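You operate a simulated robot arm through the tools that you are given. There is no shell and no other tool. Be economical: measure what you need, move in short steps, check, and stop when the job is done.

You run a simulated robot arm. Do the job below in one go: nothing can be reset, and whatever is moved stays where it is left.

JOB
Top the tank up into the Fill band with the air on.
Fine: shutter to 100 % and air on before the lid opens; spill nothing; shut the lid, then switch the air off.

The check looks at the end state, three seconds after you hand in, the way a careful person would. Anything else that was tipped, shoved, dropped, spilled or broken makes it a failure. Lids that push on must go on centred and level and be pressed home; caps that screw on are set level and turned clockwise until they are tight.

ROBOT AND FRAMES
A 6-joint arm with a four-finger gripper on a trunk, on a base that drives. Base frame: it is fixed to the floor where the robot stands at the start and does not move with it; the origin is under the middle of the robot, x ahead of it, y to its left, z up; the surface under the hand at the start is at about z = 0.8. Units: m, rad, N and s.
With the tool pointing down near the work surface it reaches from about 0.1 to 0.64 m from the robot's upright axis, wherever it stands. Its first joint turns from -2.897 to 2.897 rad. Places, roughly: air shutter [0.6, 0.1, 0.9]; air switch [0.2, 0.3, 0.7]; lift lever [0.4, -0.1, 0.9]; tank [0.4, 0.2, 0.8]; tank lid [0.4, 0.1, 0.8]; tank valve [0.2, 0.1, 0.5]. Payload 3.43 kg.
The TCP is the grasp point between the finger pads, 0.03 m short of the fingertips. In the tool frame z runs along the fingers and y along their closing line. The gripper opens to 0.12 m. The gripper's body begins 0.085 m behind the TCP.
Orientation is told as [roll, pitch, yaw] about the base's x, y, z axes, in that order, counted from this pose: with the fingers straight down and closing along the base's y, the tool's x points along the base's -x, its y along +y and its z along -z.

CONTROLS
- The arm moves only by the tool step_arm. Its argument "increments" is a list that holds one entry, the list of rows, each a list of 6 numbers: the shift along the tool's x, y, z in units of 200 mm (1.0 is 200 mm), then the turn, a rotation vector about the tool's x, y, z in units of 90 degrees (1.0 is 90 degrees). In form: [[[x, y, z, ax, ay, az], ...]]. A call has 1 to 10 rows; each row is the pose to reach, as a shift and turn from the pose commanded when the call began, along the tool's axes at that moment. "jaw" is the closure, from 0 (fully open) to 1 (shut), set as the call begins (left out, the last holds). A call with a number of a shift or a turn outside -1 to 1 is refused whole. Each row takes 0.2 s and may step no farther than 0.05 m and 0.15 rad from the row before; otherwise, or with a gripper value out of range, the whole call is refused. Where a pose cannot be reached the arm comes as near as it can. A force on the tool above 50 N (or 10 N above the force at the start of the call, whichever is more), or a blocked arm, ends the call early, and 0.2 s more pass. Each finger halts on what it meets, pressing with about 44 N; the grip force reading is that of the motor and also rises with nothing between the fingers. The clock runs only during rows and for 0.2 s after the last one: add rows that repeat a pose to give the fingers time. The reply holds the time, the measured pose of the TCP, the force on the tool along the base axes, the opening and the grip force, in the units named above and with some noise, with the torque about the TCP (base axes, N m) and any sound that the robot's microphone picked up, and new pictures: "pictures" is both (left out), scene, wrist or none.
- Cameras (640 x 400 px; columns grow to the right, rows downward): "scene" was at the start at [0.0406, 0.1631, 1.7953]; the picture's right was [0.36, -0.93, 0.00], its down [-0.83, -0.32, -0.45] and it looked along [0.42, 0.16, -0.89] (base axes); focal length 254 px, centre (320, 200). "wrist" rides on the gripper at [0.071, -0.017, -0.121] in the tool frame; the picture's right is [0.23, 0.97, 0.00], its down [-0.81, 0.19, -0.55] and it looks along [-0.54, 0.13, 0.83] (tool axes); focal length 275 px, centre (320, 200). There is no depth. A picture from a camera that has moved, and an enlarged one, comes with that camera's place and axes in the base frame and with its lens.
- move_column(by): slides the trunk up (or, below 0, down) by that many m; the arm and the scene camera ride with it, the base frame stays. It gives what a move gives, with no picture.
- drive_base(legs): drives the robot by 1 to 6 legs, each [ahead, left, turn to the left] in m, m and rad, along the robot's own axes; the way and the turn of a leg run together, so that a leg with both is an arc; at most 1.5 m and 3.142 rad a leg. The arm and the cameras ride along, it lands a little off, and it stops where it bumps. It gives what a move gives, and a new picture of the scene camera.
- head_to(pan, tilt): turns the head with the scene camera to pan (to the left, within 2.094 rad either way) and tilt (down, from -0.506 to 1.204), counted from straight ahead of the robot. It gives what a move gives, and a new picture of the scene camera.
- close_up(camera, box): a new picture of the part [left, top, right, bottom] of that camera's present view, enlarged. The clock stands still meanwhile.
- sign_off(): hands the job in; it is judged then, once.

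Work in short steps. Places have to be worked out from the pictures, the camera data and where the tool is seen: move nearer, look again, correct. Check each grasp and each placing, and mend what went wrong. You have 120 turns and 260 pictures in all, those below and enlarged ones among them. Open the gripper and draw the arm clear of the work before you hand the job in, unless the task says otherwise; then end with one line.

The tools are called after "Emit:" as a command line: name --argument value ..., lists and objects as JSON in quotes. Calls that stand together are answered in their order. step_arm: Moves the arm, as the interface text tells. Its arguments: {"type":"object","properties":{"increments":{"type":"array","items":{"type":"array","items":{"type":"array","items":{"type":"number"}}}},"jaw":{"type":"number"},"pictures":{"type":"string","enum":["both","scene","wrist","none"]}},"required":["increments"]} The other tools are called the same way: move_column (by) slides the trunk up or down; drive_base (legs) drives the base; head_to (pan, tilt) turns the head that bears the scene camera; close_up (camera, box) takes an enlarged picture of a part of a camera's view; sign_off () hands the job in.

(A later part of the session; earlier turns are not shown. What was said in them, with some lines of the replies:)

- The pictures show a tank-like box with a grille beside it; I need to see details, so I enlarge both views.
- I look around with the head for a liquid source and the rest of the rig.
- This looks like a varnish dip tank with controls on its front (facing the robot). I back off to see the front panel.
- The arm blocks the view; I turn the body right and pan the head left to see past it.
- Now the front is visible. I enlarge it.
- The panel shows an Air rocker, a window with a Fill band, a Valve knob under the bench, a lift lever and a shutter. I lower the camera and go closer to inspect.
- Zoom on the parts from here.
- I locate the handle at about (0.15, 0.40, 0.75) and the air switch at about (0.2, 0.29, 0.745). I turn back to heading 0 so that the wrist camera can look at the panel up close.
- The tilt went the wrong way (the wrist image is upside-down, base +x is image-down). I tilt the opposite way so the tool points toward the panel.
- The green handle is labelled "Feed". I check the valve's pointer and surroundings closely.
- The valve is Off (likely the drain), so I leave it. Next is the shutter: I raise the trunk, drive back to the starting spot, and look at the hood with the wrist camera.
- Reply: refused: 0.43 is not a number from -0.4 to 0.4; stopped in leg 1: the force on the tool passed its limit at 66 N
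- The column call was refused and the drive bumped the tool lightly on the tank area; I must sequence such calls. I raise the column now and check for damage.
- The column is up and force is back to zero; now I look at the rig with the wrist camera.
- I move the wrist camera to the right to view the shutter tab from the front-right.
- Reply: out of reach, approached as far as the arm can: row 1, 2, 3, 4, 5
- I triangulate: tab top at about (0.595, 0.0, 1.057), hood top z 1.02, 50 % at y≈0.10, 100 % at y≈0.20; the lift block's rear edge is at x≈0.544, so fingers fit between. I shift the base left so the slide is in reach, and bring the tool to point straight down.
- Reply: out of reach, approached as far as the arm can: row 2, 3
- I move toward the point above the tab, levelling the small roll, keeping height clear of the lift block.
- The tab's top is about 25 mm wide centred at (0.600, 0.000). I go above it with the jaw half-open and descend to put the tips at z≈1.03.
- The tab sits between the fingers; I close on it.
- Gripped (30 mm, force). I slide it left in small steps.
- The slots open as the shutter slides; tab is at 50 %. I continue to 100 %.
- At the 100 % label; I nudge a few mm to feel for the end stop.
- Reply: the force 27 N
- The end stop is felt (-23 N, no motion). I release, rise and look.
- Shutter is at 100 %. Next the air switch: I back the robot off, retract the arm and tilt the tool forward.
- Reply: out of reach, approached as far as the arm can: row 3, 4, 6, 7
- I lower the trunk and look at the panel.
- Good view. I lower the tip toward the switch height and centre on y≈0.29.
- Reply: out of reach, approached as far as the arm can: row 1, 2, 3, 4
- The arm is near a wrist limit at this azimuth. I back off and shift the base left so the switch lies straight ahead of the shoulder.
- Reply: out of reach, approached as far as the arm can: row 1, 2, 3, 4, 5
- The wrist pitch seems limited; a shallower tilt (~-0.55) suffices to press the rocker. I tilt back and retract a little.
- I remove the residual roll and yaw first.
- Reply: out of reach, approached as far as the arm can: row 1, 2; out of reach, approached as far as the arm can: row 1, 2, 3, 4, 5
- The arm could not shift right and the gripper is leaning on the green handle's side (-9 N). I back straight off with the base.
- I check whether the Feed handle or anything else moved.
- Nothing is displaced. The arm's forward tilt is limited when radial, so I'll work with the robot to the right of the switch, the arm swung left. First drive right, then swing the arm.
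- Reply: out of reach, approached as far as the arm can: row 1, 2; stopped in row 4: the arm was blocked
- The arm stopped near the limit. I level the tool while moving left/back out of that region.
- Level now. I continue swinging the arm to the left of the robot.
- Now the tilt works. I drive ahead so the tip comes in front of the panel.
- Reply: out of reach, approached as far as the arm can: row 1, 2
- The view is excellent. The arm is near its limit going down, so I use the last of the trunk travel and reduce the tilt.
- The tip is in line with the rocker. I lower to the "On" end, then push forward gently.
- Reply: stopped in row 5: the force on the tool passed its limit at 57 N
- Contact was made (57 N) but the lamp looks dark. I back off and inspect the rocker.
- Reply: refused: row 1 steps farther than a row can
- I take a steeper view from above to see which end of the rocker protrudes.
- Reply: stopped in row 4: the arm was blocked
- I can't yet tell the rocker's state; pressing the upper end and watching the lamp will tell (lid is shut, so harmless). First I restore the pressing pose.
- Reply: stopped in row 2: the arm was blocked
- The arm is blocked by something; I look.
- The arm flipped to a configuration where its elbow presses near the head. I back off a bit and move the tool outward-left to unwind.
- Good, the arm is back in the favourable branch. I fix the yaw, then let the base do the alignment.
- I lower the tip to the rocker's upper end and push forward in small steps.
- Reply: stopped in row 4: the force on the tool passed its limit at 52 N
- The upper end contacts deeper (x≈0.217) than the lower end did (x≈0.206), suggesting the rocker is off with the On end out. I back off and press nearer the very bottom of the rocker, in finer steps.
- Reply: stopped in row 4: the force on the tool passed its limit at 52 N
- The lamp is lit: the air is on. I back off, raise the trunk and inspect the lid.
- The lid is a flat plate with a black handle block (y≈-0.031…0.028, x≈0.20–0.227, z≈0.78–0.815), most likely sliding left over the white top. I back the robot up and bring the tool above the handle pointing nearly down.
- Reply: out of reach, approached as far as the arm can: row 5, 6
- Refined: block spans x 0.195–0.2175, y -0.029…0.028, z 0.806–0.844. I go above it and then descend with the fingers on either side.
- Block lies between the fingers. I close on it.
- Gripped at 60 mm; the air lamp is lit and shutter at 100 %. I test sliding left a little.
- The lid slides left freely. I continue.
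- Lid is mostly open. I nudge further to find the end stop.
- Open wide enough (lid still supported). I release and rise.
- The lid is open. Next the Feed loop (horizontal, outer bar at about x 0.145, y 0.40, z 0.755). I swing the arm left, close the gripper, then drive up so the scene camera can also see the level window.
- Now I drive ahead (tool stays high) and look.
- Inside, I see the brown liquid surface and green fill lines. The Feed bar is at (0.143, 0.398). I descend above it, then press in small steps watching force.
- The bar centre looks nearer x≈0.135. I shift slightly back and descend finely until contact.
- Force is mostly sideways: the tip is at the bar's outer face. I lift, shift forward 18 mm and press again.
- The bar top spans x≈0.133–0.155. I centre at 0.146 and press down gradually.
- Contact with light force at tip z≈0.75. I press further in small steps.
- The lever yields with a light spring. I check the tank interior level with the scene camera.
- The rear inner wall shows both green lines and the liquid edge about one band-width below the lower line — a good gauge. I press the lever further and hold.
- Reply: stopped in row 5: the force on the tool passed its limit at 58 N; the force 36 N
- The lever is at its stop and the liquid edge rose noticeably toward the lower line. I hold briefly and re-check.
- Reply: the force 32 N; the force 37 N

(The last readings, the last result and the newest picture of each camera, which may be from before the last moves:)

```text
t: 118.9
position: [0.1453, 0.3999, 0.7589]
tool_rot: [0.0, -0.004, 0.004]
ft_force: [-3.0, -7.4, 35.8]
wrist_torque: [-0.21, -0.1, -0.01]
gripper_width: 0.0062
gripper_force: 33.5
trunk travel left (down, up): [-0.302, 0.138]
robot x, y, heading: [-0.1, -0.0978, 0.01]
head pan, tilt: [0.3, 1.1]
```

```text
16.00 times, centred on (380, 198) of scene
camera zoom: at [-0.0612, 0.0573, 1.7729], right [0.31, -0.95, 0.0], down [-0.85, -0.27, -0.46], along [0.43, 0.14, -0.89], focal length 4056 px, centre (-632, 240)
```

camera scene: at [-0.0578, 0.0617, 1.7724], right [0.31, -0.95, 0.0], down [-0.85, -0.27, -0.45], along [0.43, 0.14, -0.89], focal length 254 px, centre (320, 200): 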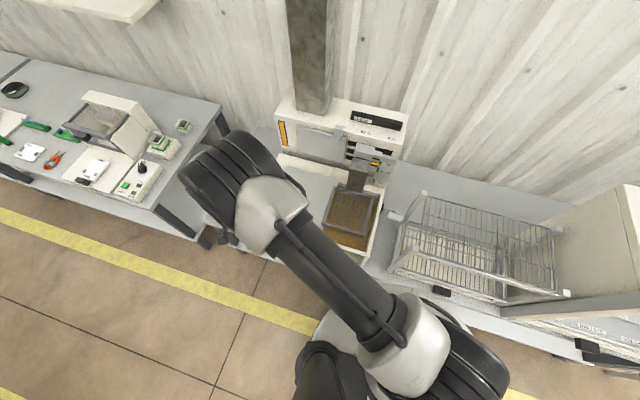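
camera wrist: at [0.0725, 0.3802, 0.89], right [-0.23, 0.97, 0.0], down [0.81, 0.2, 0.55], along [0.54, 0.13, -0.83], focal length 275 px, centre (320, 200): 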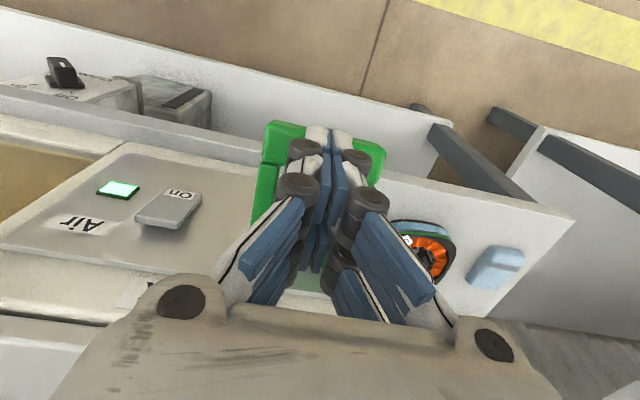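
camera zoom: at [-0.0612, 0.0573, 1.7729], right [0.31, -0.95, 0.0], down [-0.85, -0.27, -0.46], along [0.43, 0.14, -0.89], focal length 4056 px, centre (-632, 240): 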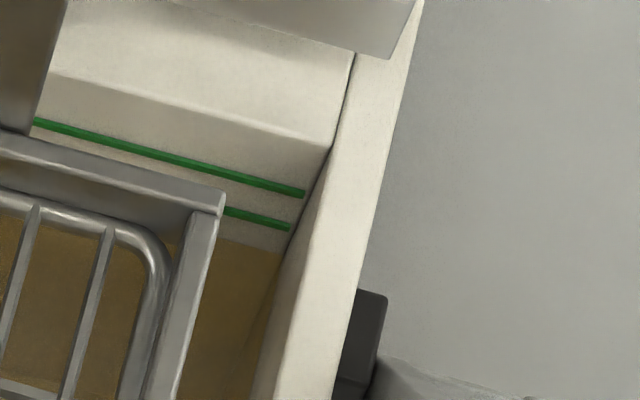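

The level is rising slowly (~6 px/s at this zoom; about 40 px needed to mid-band). I hold about 2 s more and check.

Emit:
step_arm --increments '[[[0, 0, 0, 0, 0, 0], [0, 0, 0, 0, 0, 0], [0, 0, 0, 0, 0, 0], [0, 0, 0, 0, 0, 0], [0, 0, 0, 0, 0, 0], [0, 0, 0, 0, 0, 0], [0, 0, 0, 0, 0, 0], [0, 0, 0, 0, 0, 0], [0, 0, 0, 0, 0, 0]]]' --pictures "none"

Emit:
close_up --camera "scene" --box '[362, 185, 397, 210]'

```text
t: 120.9
position: [0.1459, 0.3999, 0.7586]
tool_rot: [-0.001, -0.003, 0.006]
ft_force: [-1.2, -4.0, 36.3]
wrist_torque: [-0.11, -0.18, -0.05]
gripper_width: 0.0058
gripper_force: 33.5
trunk travel left (down, up): [-0.302, 0.138]
robot x, y, heading: [-0.0992, -0.1001, 0.014]
head pan, tilt: [0.3, 1.1]
```

```text
16.00 times, centred on (380, 198) of scene
camera zoom: at [-0.061, 0.0576, 1.7729], right [0.31, -0.95, 0.0], down [-0.85, -0.27, -0.46], along [0.43, 0.14, -0.89], focal length 4056 px, centre (-632, 240)
```

zoom: 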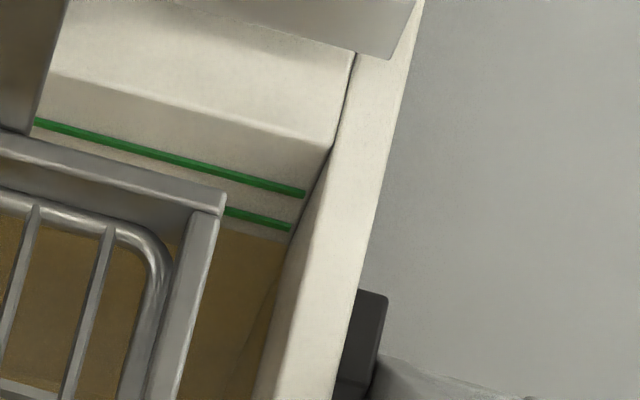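

Rate ≈5 px/s; edge is ~12 px below the lower line. I hold about 4 s more.

Emit:
step_arm --increments '[[[0, 0, 0, 0, 0, 0], [0, 0, 0, 0, 0, 0], [0, 0, 0, 0, 0, 0], [0, 0, 0, 0, 0, 0], [0, 0, 0, 0, 0, 0], [0, 0, 0, 0, 0, 0], [0, 0, 0, 0, 0, 0], [0, 0, 0, 0, 0, 0], [0, 0, 0, 0, 0, 0]]]' --pictures "none"

Emit:
step_arm --increments '[[[0, 0, 0, 0, 0, 0], [0, 0, 0, 0, 0, 0], [0, 0, 0, 0, 0, 0], [0, 0, 0, 0, 0, 0], [0, 0, 0, 0, 0, 0], [0, 0, 0, 0, 0, 0], [0, 0, 0, 0, 0, 0], [0, 0, 0, 0, 0, 0]]]' --pictures "none"

Emit:
close_up --camera "scene" --box '[362, 185, 397, 210]'

```text
t: 122.9
position: [0.1455, 0.4004, 0.7583]
tool_rot: [0.001, -0.004, 0.004]
ft_force: [-2.1, -4.6, 35.4]
wrist_torque: [-0.13, -0.15, -0.03]
gripper_width: 0.0059
gripper_force: 33.3
trunk travel left (down, up): [-0.302, 0.138]
robot x, y, heading: [-0.1008, -0.0986, 0.011]
head pan, tilt: [0.3, 1.1]
```

```text
t: 124.7
position: [0.1461, 0.3998, 0.759]
tool_rot: [0.003, -0.004, 0.004]
ft_force: [-1.8, -4.1, 34.9]
wrist_torque: [-0.1, -0.18, -0.02]
gripper_width: 0.0063
gripper_force: 33.3
trunk travel left (down, up): [-0.302, 0.138]
robot x, y, heading: [-0.0975, -0.0987, 0.013]
head pan, tilt: [0.3, 1.1]
```

```text
16.00 times, centred on (380, 198) of scene
camera zoom: at [-0.0609, 0.0578, 1.7729], right [0.31, -0.95, 0.0], down [-0.85, -0.27, -0.46], along [0.43, 0.14, -0.89], focal length 4056 px, centre (-632, 240)
```

zoom: 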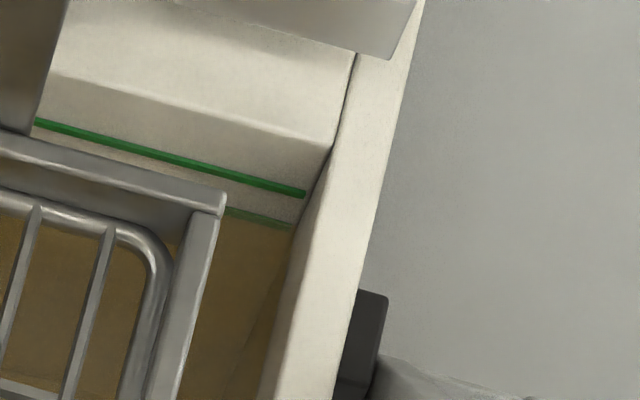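

The edge is at the lower line now. About 2 s more to be near mid-band.

Emit:
step_arm --increments '[[[0, 0, 0, 0, 0, 0], [0, 0, 0, 0, 0, 0], [0, 0, 0, 0, 0, 0], [0, 0, 0, 0, 0, 0], [0, 0, 0, 0, 0, 0], [0, 0, 0, 0, 0, 0], [0, 0, 0, 0, 0, 0], [0, 0, 0, 0, 0, 0], [0, 0, 0, 0, 0, 0], [0, 0, 0, 0, 0, 0]]]' --pictures "none"

Emit:
close_up --camera "scene" --box '[362, 185, 397, 210]'

```text
t: 126.9
position: [0.1451, 0.3987, 0.7586]
tool_rot: [0.003, -0.004, 0.003]
ft_force: [-2.6, -3.8, 34.7]
wrist_torque: [-0.1, -0.2, -0.05]
gripper_width: 0.0059
gripper_force: 33.1
trunk travel left (down, up): [-0.302, 0.138]
robot x, y, heading: [-0.0989, -0.0982, 0.012]
head pan, tilt: [0.3, 1.1]
```

```text
16.00 times, centred on (380, 198) of scene
camera zoom: at [-0.0609, 0.0578, 1.7729], right [0.31, -0.95, 0.0], down [-0.85, -0.27, -0.46], along [0.43, 0.14, -0.89], focal length 4056 px, centre (-632, 240)
```

zoom: 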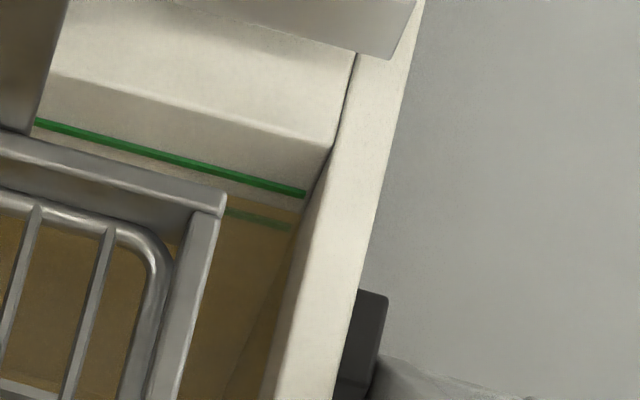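

The edge is at mid-band (212 between 193 and 227). I release at once by raising the tool.

Emit:
step_arm --increments '[[[0, 0, -0.24, 0, 0, 0], [0, 0, -0.44, 0, 0, 0]]]' --pictures "wrist"

Emit:
close_up --camera "scene" --box '[362, 185, 397, 210]'

```text
t: 127.5
position: [0.1445, 0.4001, 0.8445]
tool_rot: [-0.005, -0.001, 0.001]
ft_force: [0.0, 0.3, -0.4]
wrist_torque: [-0.01, -0.03, 0.0]
gripper_width: 0.0002
gripper_force: 33.9
trunk travel left (down, up): [-0.302, 0.138]
robot x, y, heading: [-0.1018, -0.0953, 0.011]
head pan, tilt: [0.3, 1.1]
camera wrist: at [0.0735, 0.3816, 0.965], right [-0.23, 0.97, 0.0], down [0.81, 0.2, 0.55], along [0.54, 0.13, -0.83], focal length 275 px, centre (320, 200)
```

wrist: 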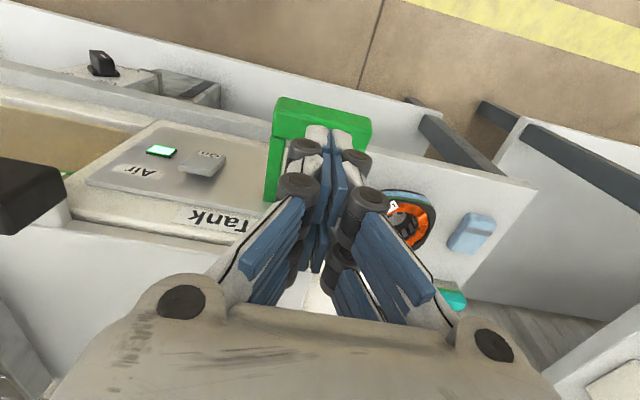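

```text
16.00 times, centred on (380, 198) of scene
camera zoom: at [-0.0592, 0.0614, 1.7723], right [0.31, -0.95, 0.0], down [-0.85, -0.27, -0.45], along [0.43, 0.14, -0.89], focal length 4056 px, centre (-632, 240)
```

zoom: 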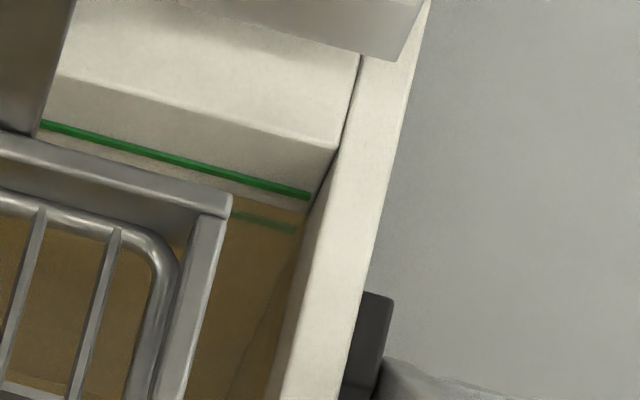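

Mid-band, and the lever is back up. Now shut the lid: I raise the tool, drive back and return above the lid handle.

Emit:
step_arm --increments '[[[0, 0, -0.24, 0, 0, 0], [0, 0, -0.48, 0, 0, 0], [0, 0, -0.7, 0, 0, 0]]]' --jaw 0.2 --pictures "none"

Emit:
drive_base --legs '[[-0.21, 0, 0]]'

Emit:
close_up --camera "scene" --box '[320, 140, 420, 240]'

```text
t: 128.3
position: [0.1449, 0.4003, 0.9851]
tool_rot: [-0.004, -0.002, 0.002]
ft_force: [0.1, 0.0, 0.0]
wrist_torque: [0.03, -0.02, -0.04]
gripper_width: 0.0581
gripper_force: 0.0
trunk travel left (down, up): [-0.302, 0.138]
robot x, y, heading: [-0.0981, -0.0954, 0.009]
head pan, tilt: [0.3, 1.1]
```

```text
t: 130.0
position: [-0.0647, 0.3971, 0.9838]
tool_rot: [-0.002, -0.003, 0.004]
ft_force: [-0.8, -1.0, -0.1]
wrist_torque: [0.0, -0.02, -0.02]
gripper_width: 0.096
gripper_force: 0.1
trunk travel left (down, up): [-0.302, 0.138]
robot x, y, heading: [-0.3072, -0.0986, 0.011]
head pan, tilt: [0.3, 1.1]
camera scene: at [-0.2703, 0.0587, 1.7724], right [0.31, -0.95, 0.0], down [-0.85, -0.27, -0.45], along [0.43, 0.14, -0.89], focal length 254 px, centre (320, 200)
```

scene: 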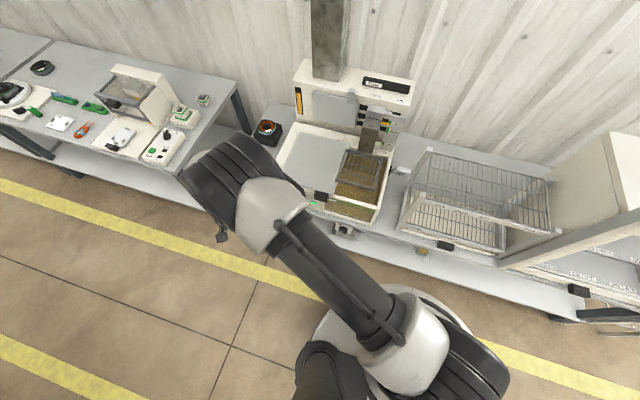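

```text
4.00 times, centred on (370, 190) of scene
camera zoom: at [-0.2703, 0.0587, 1.7724], right [0.31, -0.95, 0.0], down [-0.85, -0.27, -0.45], along [0.43, 0.14, -0.89], focal length 1014 px, centre (120, 240)
```

zoom: 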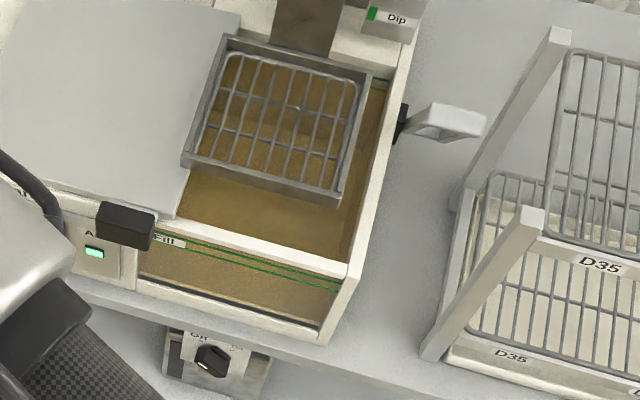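

Level and lamp look right. I go back over the handle (y≈0.207).

Emit:
step_arm --increments '[[[-0.16, -0.155, 0, 0, -0.03, 0], [-0.33, -0.31, 0, 0, -0.06, 0], [-0.5, -0.47, 0, 0, -0.091, 0], [-0.66, -0.63, 0, 0, -0.091, 0], [-0.83, -0.79, 0, 0, -0.091, 0], [-1.0, -0.95, 0, 0, -0.091, 0]]]' --pictures "wrist"

```text
t: 131.4
position: [0.1389, 0.2078, 0.9841]
tool_rot: [-0.002, -0.145, 0.003]
ft_force: [0.5, 0.2, -0.6]
wrist_torque: [0.04, 0.06, 0.0]
gripper_width: 0.096
gripper_force: 0.0
trunk travel left (down, up): [-0.302, 0.138]
robot x, y, heading: [-0.3136, -0.1006, 0.009]
head pan, tilt: [0.3, 1.1]
camera wrist: at [0.0499, 0.1893, 1.0946], right [-0.23, 0.97, -0.03], down [0.72, 0.2, 0.66], along [0.65, 0.13, -0.75], focal length 275 px, centre (320, 200)
```

wrist: 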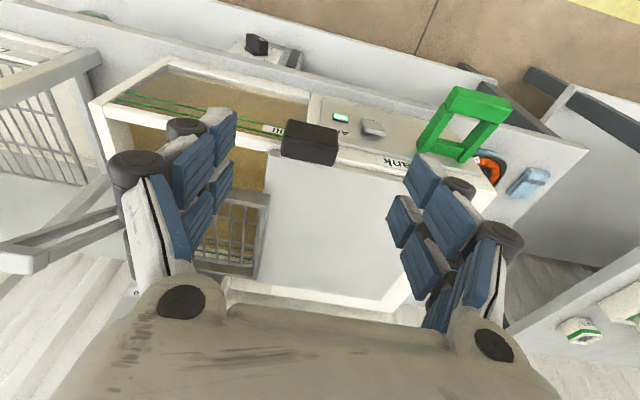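

Emit:
step_arm --increments '[[[-0.128, 0, 0.2, 0, 0, 0], [-0.256, 0, 0.35, 0, 0, 0], [-0.256, 0, 0.462, 0, 0, 0], [-0.232, -0.003, 0.62, 0, 0, 0], [-0.209, -0.003, 0.784, 0, 0, 0]]]' --pictures "wrist"

```text
t: 132.6
position: [0.2022, 0.2066, 0.8347]
tool_rot: [-0.003, -0.145, 0.003]
ft_force: [0.7, 0.0, -0.4]
wrist_torque: [0.0, 0.04, -0.01]
gripper_width: 0.0959
gripper_force: 0.2
trunk travel left (down, up): [-0.302, 0.138]
robot x, y, heading: [-0.311, -0.0961, 0.013]
head pan, tilt: [0.3, 1.1]
camera wrist: at [0.1141, 0.1894, 0.945], right [-0.23, 0.97, -0.04], down [0.72, 0.2, 0.66], along [0.65, 0.13, -0.75], focal length 275 px, centre (320, 200)
```

wrist: 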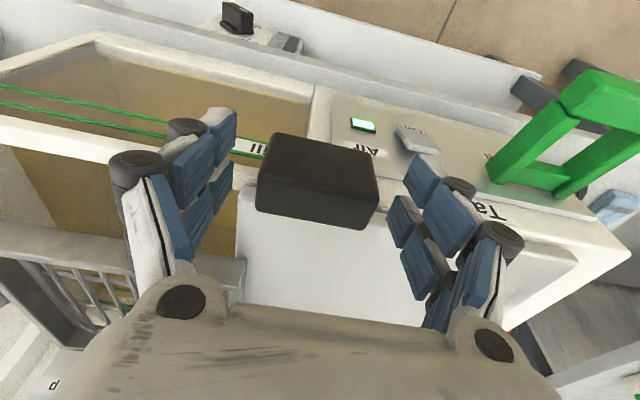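

The handle is between the fingers. I grip it and begin to slide right.

Emit:
step_arm --increments '[[[0, 0, 0, 0, 0, 0], [0, 0, 0, 0, 0, 0], [0, 0, 0, 0, 0, 0], [0, 0, 0, 0, 0, 0], [0, -0.1, 0, 0, 0, 0], [0, -0.2, 0, 0, 0, 0], [0, -0.3, 0, 0, 0, 0], [0, -0.4, 0, 0, 0, 0], [0, -0.5, 0, 0, 0, 0]]]' --jaw 0.62 --pictures "wrist"

```text
t: 134.6
position: [0.201, 0.1075, 0.8347]
tool_rot: [-0.002, -0.142, 0.004]
ft_force: [3.7, -2.0, -11.1]
wrist_torque: [0.64, -0.19, 0.14]
gripper_width: 0.0596
gripper_force: 44.9
trunk travel left (down, up): [-0.302, 0.138]
robot x, y, heading: [-0.3078, -0.1011, 0.013]
head pan, tilt: [0.3, 1.1]
camera wrist: at [0.1138, 0.0883, 0.9456], right [-0.23, 0.97, -0.04], down [0.72, 0.2, 0.66], along [0.65, 0.13, -0.75], focal length 275 px, centre (320, 200)
```

wrist: 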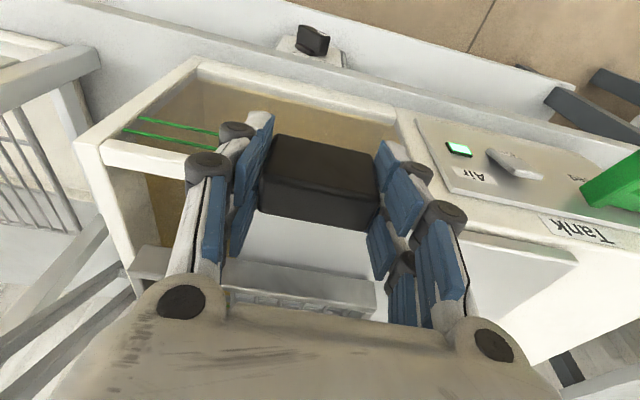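

Sliding well. I continue to the closed position (y≈0) and feel for the stop.

Emit:
step_arm --increments '[[[0, -0.1, 0, 0, 0, 0], [0, -0.2, 0, 0, 0, 0], [0, -0.3, 0, 0, 0, 0], [0, -0.4, 0, 0, 0, 0], [0, -0.48, 0, 0, 0, 0], [0, -0.52, 0, 0, 0, 0], [0, -0.545, 0, 0, 0, 0], [0, -0.56, 0, 0, 0, 0], [0, -0.57, 0, 0, 0, 0]]]' --pictures "wrist"

```text
t: 136.6
position: [0.2011, -0.0002, 0.8361]
tool_rot: [-0.003, -0.148, 0.011]
ft_force: [-10.1, 44.4, -11.3]
wrist_torque: [1.17, 0.58, -0.54]
gripper_width: 0.0597
gripper_force: 44.7
trunk travel left (down, up): [-0.302, 0.138]
robot x, y, heading: [-0.3073, -0.0972, 0.011]
head pan, tilt: [0.3, 1.1]
camera wrist: at [0.1134, -0.0188, 0.9453], right [-0.24, 0.97, -0.04], down [0.72, 0.2, 0.67], along [0.65, 0.13, -0.75], focal length 275 px, centre (320, 200)
```

wrist: 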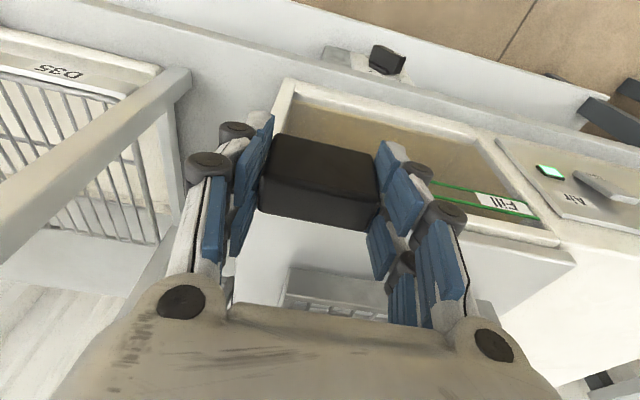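

The stop is felt (44 N) at y≈0, the original closed position. I release and rise.

Emit:
step_arm --increments '[[[0, 0.02, 0, 0, 0, 0], [0, 0.03, 0, 0, 0, 0], [0, 0.03, 0, 0, 0, 0], [0, 0.03, 0, 0, 0, 0], [-0.02, 0.03, -0.15, 0, 0, 0], [-0.05, 0.03, -0.35, 0, 0, 0], [-0.08, 0.03, -0.55, 0, 0, 0], [-0.1, 0.03, -0.75, 0, 0, 0]]]' --jaw 0.25 --pictures "both"

```text
t: 138.4
position: [0.1979, -0.0001, 0.9871]
tool_rot: [-0.002, -0.146, 0.005]
ft_force: [-0.4, -0.4, -0.6]
wrist_torque: [0.04, -0.01, 0.02]
gripper_width: 0.0901
gripper_force: 0.1
trunk travel left (down, up): [-0.302, 0.138]
robot x, y, heading: [-0.3094, -0.1037, 0.011]
head pan, tilt: [0.3, 1.1]
camera scene: at [-0.27, 0.0586, 1.7725], right [0.31, -0.95, 0.0], down [-0.85, -0.27, -0.45], along [0.43, 0.14, -0.89], focal length 254 px, centre (320, 200)
camera wrist: at [0.1109, -0.0189, 1.0977], right [-0.23, 0.97, -0.04], down [0.72, 0.2, 0.66], along [0.65, 0.13, -0.75], focal length 275 px, centre (320, 200)
```

scene: 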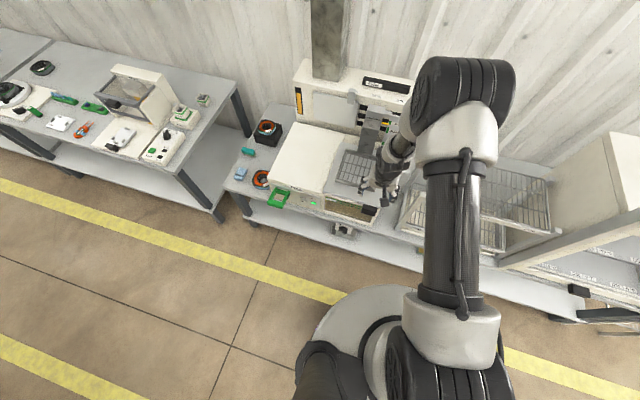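
wrist: 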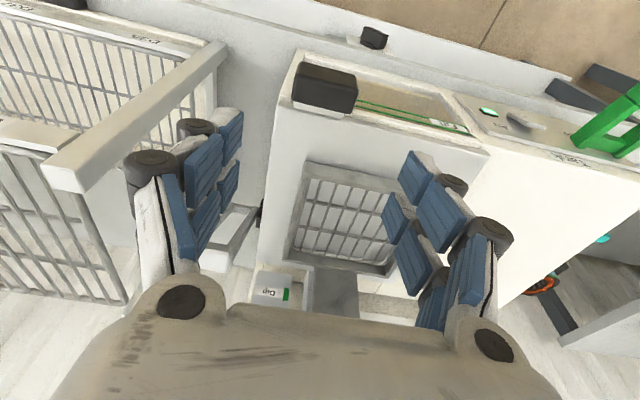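

Lid shut. Now the air off: I press the rocker's upper end, this time from this robot position with a moderate tilt. First shift the base left and bring the closed gripper in front of the panel, high.

Emit:
drive_base --legs '[[0, 0.12, 0]]'

Emit:
step_arm --increments '[[[0.1, 0.18, 0, 0, -0.04, 0], [0.2, 0.36, 0, 0, -0.08, 0], [0.3, 0.54, 0, 0, -0.12, 0], [0.36, 0.72, 0, 0, -0.13, 0], [0.36, 0.88, 0, 0, -0.13, 0]]]' --jaw 1.0 --pictures "wrist"

```text
t: 139.6
position: [0.1988, 0.1199, 0.9868]
tool_rot: [-0.004, -0.146, 0.005]
ft_force: [-0.5, 0.7, 0.2]
wrist_torque: [-0.08, 0.01, -0.01]
gripper_width: 0.0898
gripper_force: 0.0
trunk travel left (down, up): [-0.302, 0.138]
robot x, y, heading: [-0.309, 0.017, 0.011]
head pan, tilt: [0.3, 1.1]
camera scene: at [-0.2704, 0.1801, 1.7722], right [0.31, -0.95, 0.0], down [-0.85, -0.27, -0.45], along [0.43, 0.14, -0.89], focal length 254 px, centre (320, 200)
```

scene: 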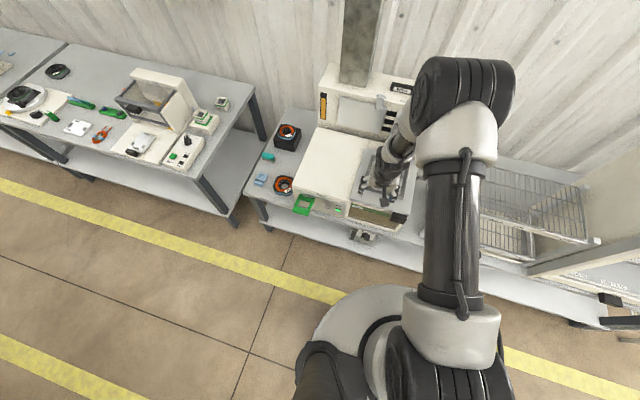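

```text
t: 140.8
position: [0.1254, 0.2963, 0.9775]
tool_rot: [-0.005, -0.348, 0.006]
ft_force: [-0.8, 0.3, 2.4]
wrist_torque: [0.0, -0.01, -0.02]
gripper_width: 0.0
gripper_force: 2.5
out of reach, approached as far as the arm can: row 1, 2
trunk travel left (down, up): [-0.302, 0.138]
robot x, y, heading: [-0.3106, 0.019, 0.015]
head pan, tilt: [0.3, 1.1]
camera wrist: at [0.0167, 0.2773, 1.0665], right [-0.22, 0.97, -0.08], down [0.57, 0.2, 0.8], along [0.79, 0.13, -0.6], focal length 275 px, centre (320, 200)
```

wrist: 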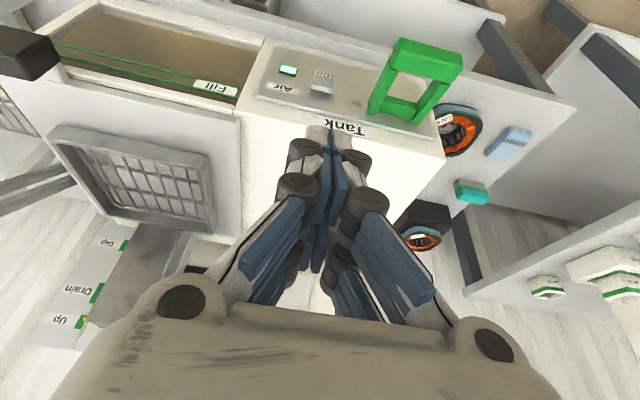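

I descend in front of the rocker, staying clear of the panel.

Emit:
step_arm --increments '[[[0.05, 0, 0.2, 0, 0, 0], [0.1, 0, 0.4, 0, 0, 0], [0.14, 0, 0.6, 0, 0, 0], [0.18, 0, 0.8, 0, 0, 0], [0.2, 0, 0.99, 0, 0, 0]]]' --pictures "wrist"

```text
t: 142.0
position: [0.1578, 0.2941, 0.7772]
tool_rot: [-0.001, -0.35, 0.005]
ft_force: [-0.5, 0.7, -0.3]
wrist_torque: [0.02, 0.04, 0.01]
gripper_width: 0.0
gripper_force: 33.4
trunk travel left (down, up): [-0.302, 0.138]
robot x, y, heading: [-0.3081, 0.0211, 0.013]
head pan, tilt: [0.3, 1.1]
camera wrist: at [0.0492, 0.2762, 0.8661], right [-0.22, 0.97, -0.08], down [0.57, 0.2, 0.8], along [0.79, 0.13, -0.6], focal length 275 px, centre (320, 200)
```

wrist: 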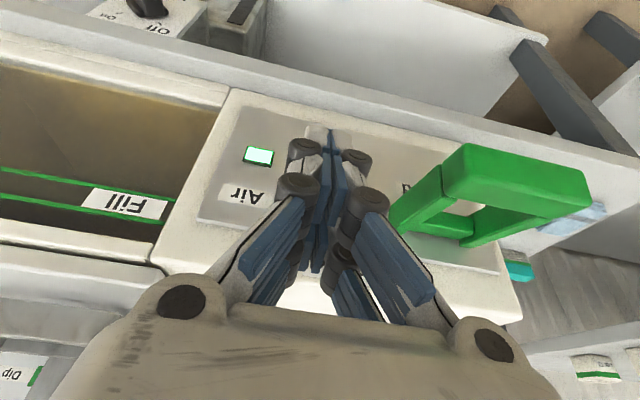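

I push forward finely on the upper end.

Emit:
step_arm --increments '[[[-0.057, 0.01, 0.063, 0, 0, 0], [-0.0805, 0.01, 0.0717, 0, 0, 0], [-0.0993, 0.01, 0.0785, 0, 0, 0], [-0.109, 0.01, 0.082, 0, 0, 0], [-0.118, 0.01, 0.0853, 0, 0, 0], [-0.128, 0.01, 0.0888, 0, 0, 0], [-0.137, 0.01, 0.0922, 0, 0, 0], [-0.147, 0.01, 0.0956, 0, 0, 0], [-0.156, 0.01, 0.099, 0, 0, 0]]]' --pictures "wrist"

```text
t: 144.0
position: [0.1934, 0.2956, 0.769]
tool_rot: [-0.001, -0.351, 0.005]
ft_force: [-0.6, -0.4, -0.6]
wrist_torque: [0.02, -0.04, 0.01]
gripper_width: 0.0
gripper_force: 33.1
trunk travel left (down, up): [-0.302, 0.138]
robot x, y, heading: [-0.3095, 0.0183, 0.017]
head pan, tilt: [0.3, 1.1]
camera wrist: at [0.0842, 0.278, 0.8584], right [-0.22, 0.97, -0.08], down [0.57, 0.2, 0.8], along [0.79, 0.13, -0.6], focal length 275 px, centre (320, 200)
```

wrist: 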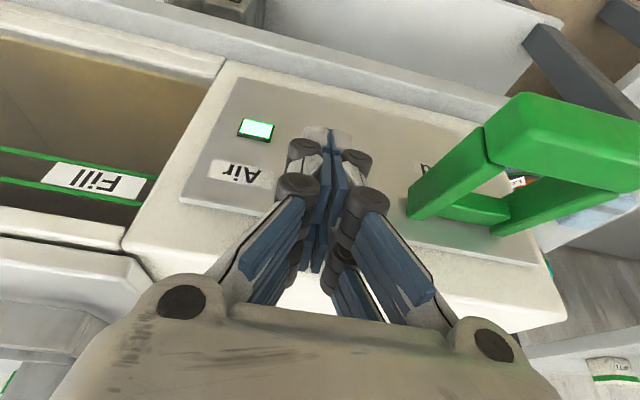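

Emit:
step_arm --increments '[[[-0.0094, 0, 0.0034, 0, 0, 0], [-0.019, 0, 0.0068, 0, 0, 0], [-0.028, 0, 0.0102, 0, 0, 0], [-0.0376, 0, 0.0136, 0, 0, 0], [-0.047, 0, 0.017, 0, 0, 0], [-0.0564, 0, 0.0204, 0, 0, 0]]]' --pictures "wrist"

```text
t: 145.4
position: [0.196, 0.2966, 0.7635]
tool_rot: [-0.005, -0.337, 0.009]
ft_force: [-11.9, 1.7, -0.9]
wrist_torque: [0.02, 0.23, 0.05]
gripper_width: 0.0
gripper_force: 32.9
trunk travel left (down, up): [-0.302, 0.138]
robot x, y, heading: [-0.3101, 0.0165, 0.016]
head pan, tilt: [0.3, 1.1]
stopped in row 6: the force on the tool passed its limit at 53 N (the readings are from after the stop); the commanded pose is now the measured one
camera wrist: at [0.088, 0.2779, 0.8551], right [-0.23, 0.97, -0.08], down [0.58, 0.2, 0.79], along [0.78, 0.13, -0.61], focal length 275 px, centre (320, 200)
```

wrist: 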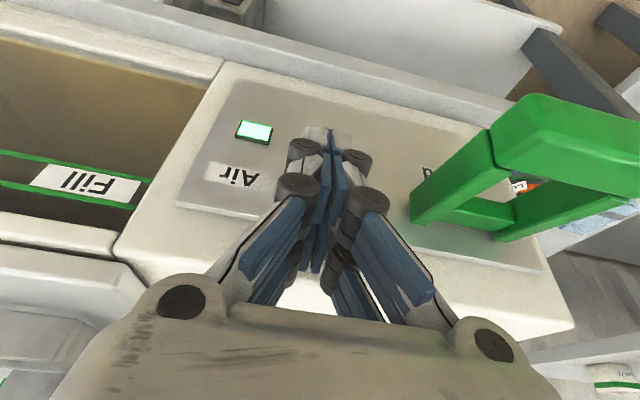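

The upper end doesn't move and the lamp is still lit. I back off and look at the rocker's shape now.

Emit:
step_arm --increments '[[[0.1, 0, -0.1, 0, 0, 0], [0.15, 0.05, -0.3, 0, 0, 0], [0.15, 0.12, -0.5, 0, -0.06, 0], [0.15, 0.2, -0.6, 0, -0.12, 0]]]' --pictures "none"

Emit:
close_up --camera "wrist" --box '[220, 40, 380, 140]'

```text
t: 146.4
position: [0.1288, 0.3383, 0.8687]
tool_rot: [-0.002, -0.53, 0.011]
ft_force: [0.2, -0.4, -0.2]
wrist_torque: [-0.01, -0.02, -0.01]
gripper_width: 0.0003
gripper_force: 33.7
trunk travel left (down, up): [-0.302, 0.138]
robot x, y, heading: [-0.3115, 0.0158, 0.013]
head pan, tilt: [0.3, 1.1]
```

```text
4.00 times, centred on (300, 90) of wrist
camera zoom: at [0.0063, 0.3195, 0.9373], right [-0.21, 0.97, -0.12], down [0.42, 0.2, 0.89], along [0.88, 0.13, -0.45], focal length 1101 px, centre (400, 640)
```

zoom: 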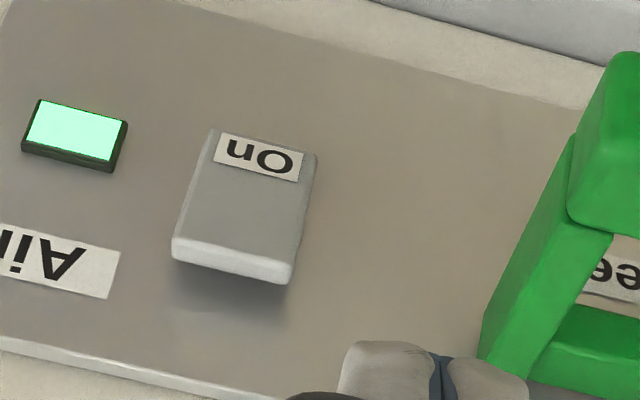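

Clear now: the lamp is lit and the upper end protrudes; my press landed on the panel just above the rocker (panel at x≈0.216). I press about 16 mm lower.

Emit:
step_arm --increments '[[[0.05, -0.07, 0.18, 0, 0, 0], [0.1, -0.14, 0.34, 0, 0, 0], [0.14, -0.21, 0.48, 0, 0, 0], [0.171, -0.21, 0.6, 0, 0, 0]]]' --pictures "none"

```text
t: 147.4
position: [0.1599, 0.2951, 0.7471]
tool_rot: [-0.005, -0.529, 0.01]
ft_force: [0.9, 0.2, -0.6]
wrist_torque: [0.0, 0.0, 0.0]
gripper_width: 0.0
gripper_force: 33.4
trunk travel left (down, up): [-0.302, 0.138]
robot x, y, heading: [-0.3131, 0.0163, 0.01]
head pan, tilt: [0.3, 1.1]
```

Emit:
step_arm --increments '[[[-0.026, 0, 0.015, 0, 0, 0], [-0.052, 0, 0.03, 0, 0, 0], [-0.069, 0, 0.0405, 0, 0, 0], [-0.0863, 0, 0.0506, 0, 0, 0], [-0.095, 0, 0.0557, 0, 0, 0], [-0.1036, 0, 0.0607, 0, 0, 0], [-0.112, 0, 0.0658, 0, 0, 0], [-0.121, 0, 0.0708, 0, 0, 0]]]' --pictures "wrist"

```text
t: 149.2
position: [0.1857, 0.2949, 0.7488]
tool_rot: [-0.005, -0.528, 0.012]
ft_force: [-22.4, 1.3, 12.4]
wrist_torque: [0.06, -0.17, 0.05]
gripper_width: 0.006
gripper_force: 33.6
trunk travel left (down, up): [-0.302, 0.138]
robot x, y, heading: [-0.3151, 0.0219, 0.016]
head pan, tilt: [0.3, 1.1]
camera wrist: at [0.0624, 0.2754, 0.8171], right [-0.21, 0.97, -0.12], down [0.42, 0.2, 0.88], along [0.88, 0.13, -0.45], focal length 275 px, centre (320, 200)
```

wrist: 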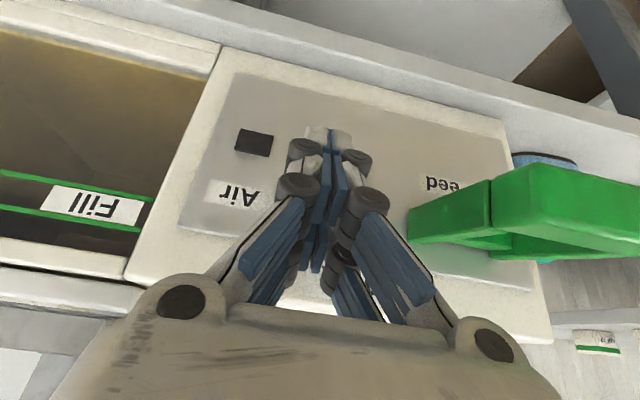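

The lamp is out: air off. I back away and check everything.

Emit:
step_arm --increments '[[[0.1, 0, -0.06, 0, 0, 0], [0.2, 0, -0.12, 0, 0, 0], [0.25, 0, -0.35, 0, 0, 0], [0.25, 0, -0.58, 0, 0, 0]]]' --jaw 0.3 --pictures "none"

Emit:
drive_base --legs '[[-0.4, -0.1, 0]]'

Emit:
drive_base --legs '[[0, 0, -0.9]]'

Emit:
head_to --pan 1.05 --tilt 0.85

```text
t: 150.2
position: [0.1085, 0.3193, 0.8206]
tool_rot: [-0.032, -0.521, 0.018]
ft_force: [-0.5, -1.0, -0.5]
wrist_torque: [-0.03, -0.04, 0.01]
gripper_width: 0.0806
gripper_force: 0.0
out of reach, approached as far as the arm can: row 3, 4
trunk travel left (down, up): [-0.302, 0.138]
robot x, y, heading: [-0.311, 0.0186, 0.011]
head pan, tilt: [0.3, 1.1]
```

```text
t: 152.7
position: [-0.2933, 0.2146, 0.8182]
tool_rot: [-0.033, -0.522, 0.021]
ft_force: [-0.1, 0.5, 0.4]
wrist_torque: [-0.01, 0.0, -0.03]
gripper_width: 0.084
gripper_force: 0.1
trunk travel left (down, up): [-0.302, 0.138]
robot x, y, heading: [-0.7101, -0.0901, 0.015]
head pan, tilt: [0.3, 1.1]
camera scene: at [-0.6737, 0.0726, 1.7725], right [0.31, -0.95, 0.0], down [-0.85, -0.28, -0.45], along [0.43, 0.14, -0.89], focal length 254 px, centre (320, 200)
```

scene: 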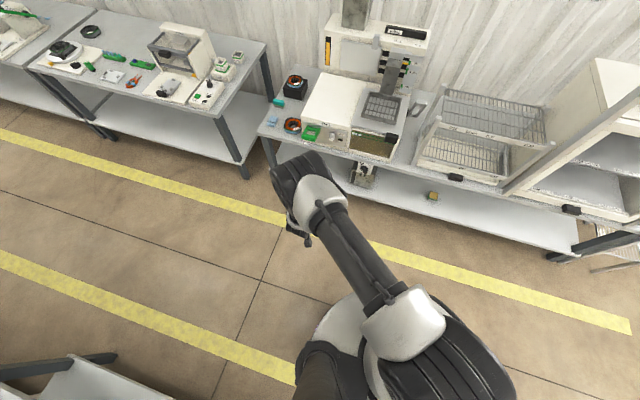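

```text
t: 155.4
position: [-0.2142, -0.2246, 0.8186]
tool_rot: [-0.034, -0.522, -0.873]
ft_force: [0.1, -0.3, -0.2]
wrist_torque: [0.02, 0.03, -0.02]
gripper_width: 0.084
gripper_force: 0.0
trunk travel left (down, up): [-0.302, 0.138]
robot x, y, heading: [-0.7115, -0.0864, -0.882]
head pan, tilt: [0.3, 1.1]
camera scene: at [-0.5629, -0.0162, 1.7724], right [-0.55, -0.84, 0.0], down [-0.75, 0.49, -0.45], along [0.38, -0.25, -0.89], focal length 254 px, centre (320, 200)
```

scene: 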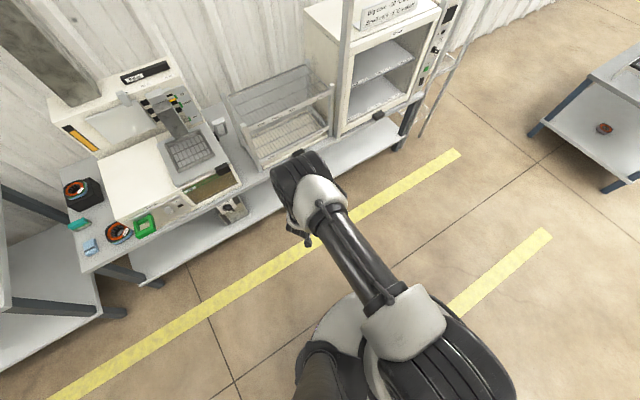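

```text
t: 156.5
position: [-0.2147, -0.2245, 0.8186]
tool_rot: [-0.033, -0.522, -0.874]
ft_force: [0.5, -0.6, -0.3]
wrist_torque: [-0.02, -0.01, 0.03]
gripper_width: 0.084
gripper_force: 0.1
trunk travel left (down, up): [-0.302, 0.138]
robot x, y, heading: [-0.7114, -0.0853, -0.878]
head pan, tilt: [1.051, 0.85]
camera scene: at [-0.5387, 0.0317, 1.7901], right [0.17, -0.99, 0.0], down [-0.74, -0.13, -0.66], along [0.65, 0.11, -0.75], focal length 254 px, centre (320, 200)
```

scene: 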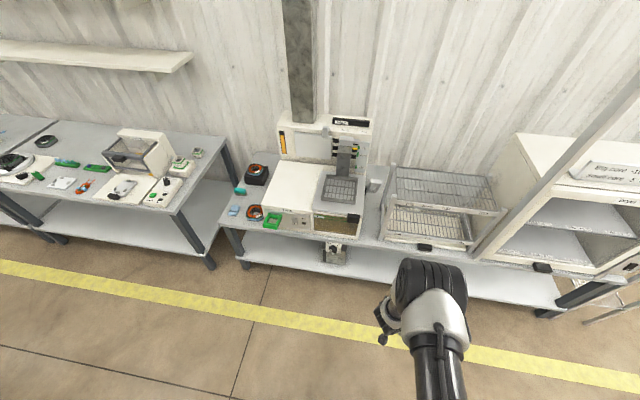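

The view is clear; I check the window, lid, shutter and lamp.

Emit:
close_up --camera "scene" --box '[260, 170, 380, 265]'

Emit:
close_up --camera "scene" --box '[305, 200, 365, 245]'

Emit:
close_up --camera "scene" --box '[260, 105, 400, 205]'

```text
4.21 times, centred on (320, 218) of scene
camera zoom: at [-0.5387, 0.0317, 1.7901], right [0.17, -0.99, 0.0], down [-0.74, -0.13, -0.66], along [0.65, 0.11, -0.75], focal length 1067 px, centre (320, 126)
```

zoom: 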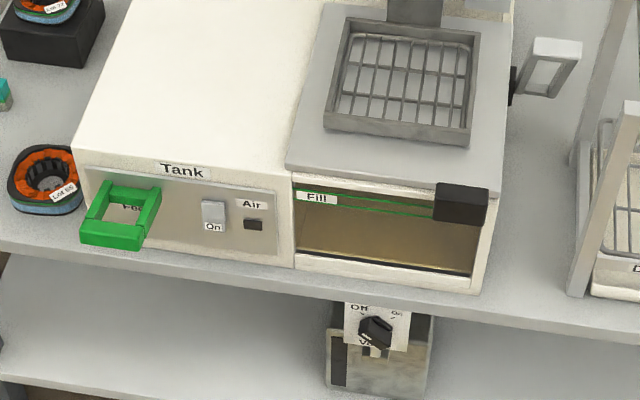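

```text
8.89 times, centred on (335, 222) of scene
camera zoom: at [-0.5387, 0.0317, 1.7901], right [0.17, -0.99, 0.0], down [-0.74, -0.13, -0.66], along [0.65, 0.11, -0.75], focal length 2253 px, centre (187, 0)
```

zoom: 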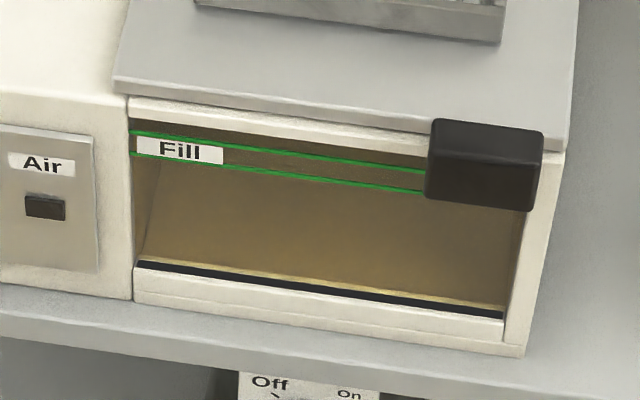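

```text
4.00 times, centred on (330, 155) of scene
camera zoom: at [-0.5387, 0.0317, 1.7901], right [0.17, -0.99, 0.0], down [-0.74, -0.13, -0.66], along [0.65, 0.11, -0.75], focal length 1014 px, centre (280, 380)
```

zoom: 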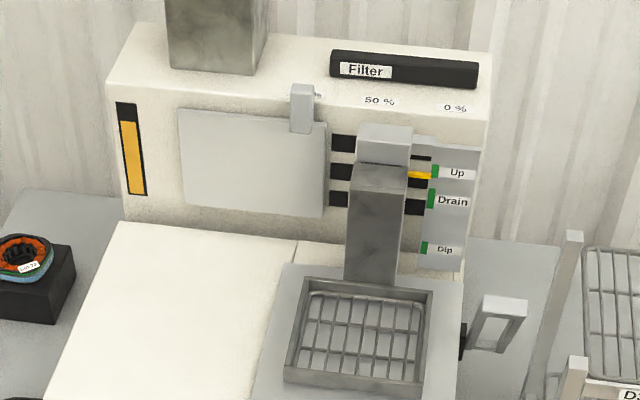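

Everything checks out: the lid is shut, the lamp is out and the shutter is at 100 %. The level was mid-band on the inner wall after the Feed lever was released, and the drain valve is still Off. I hand in.

Emit:
sign_off

```text
The job is handed in.
```

The tank is topped up to about the middle of the Fill band, with the shutter at 100 % and the air on before the lid opened; the lid is shut again, the air was switched off last, and I saw no spills.
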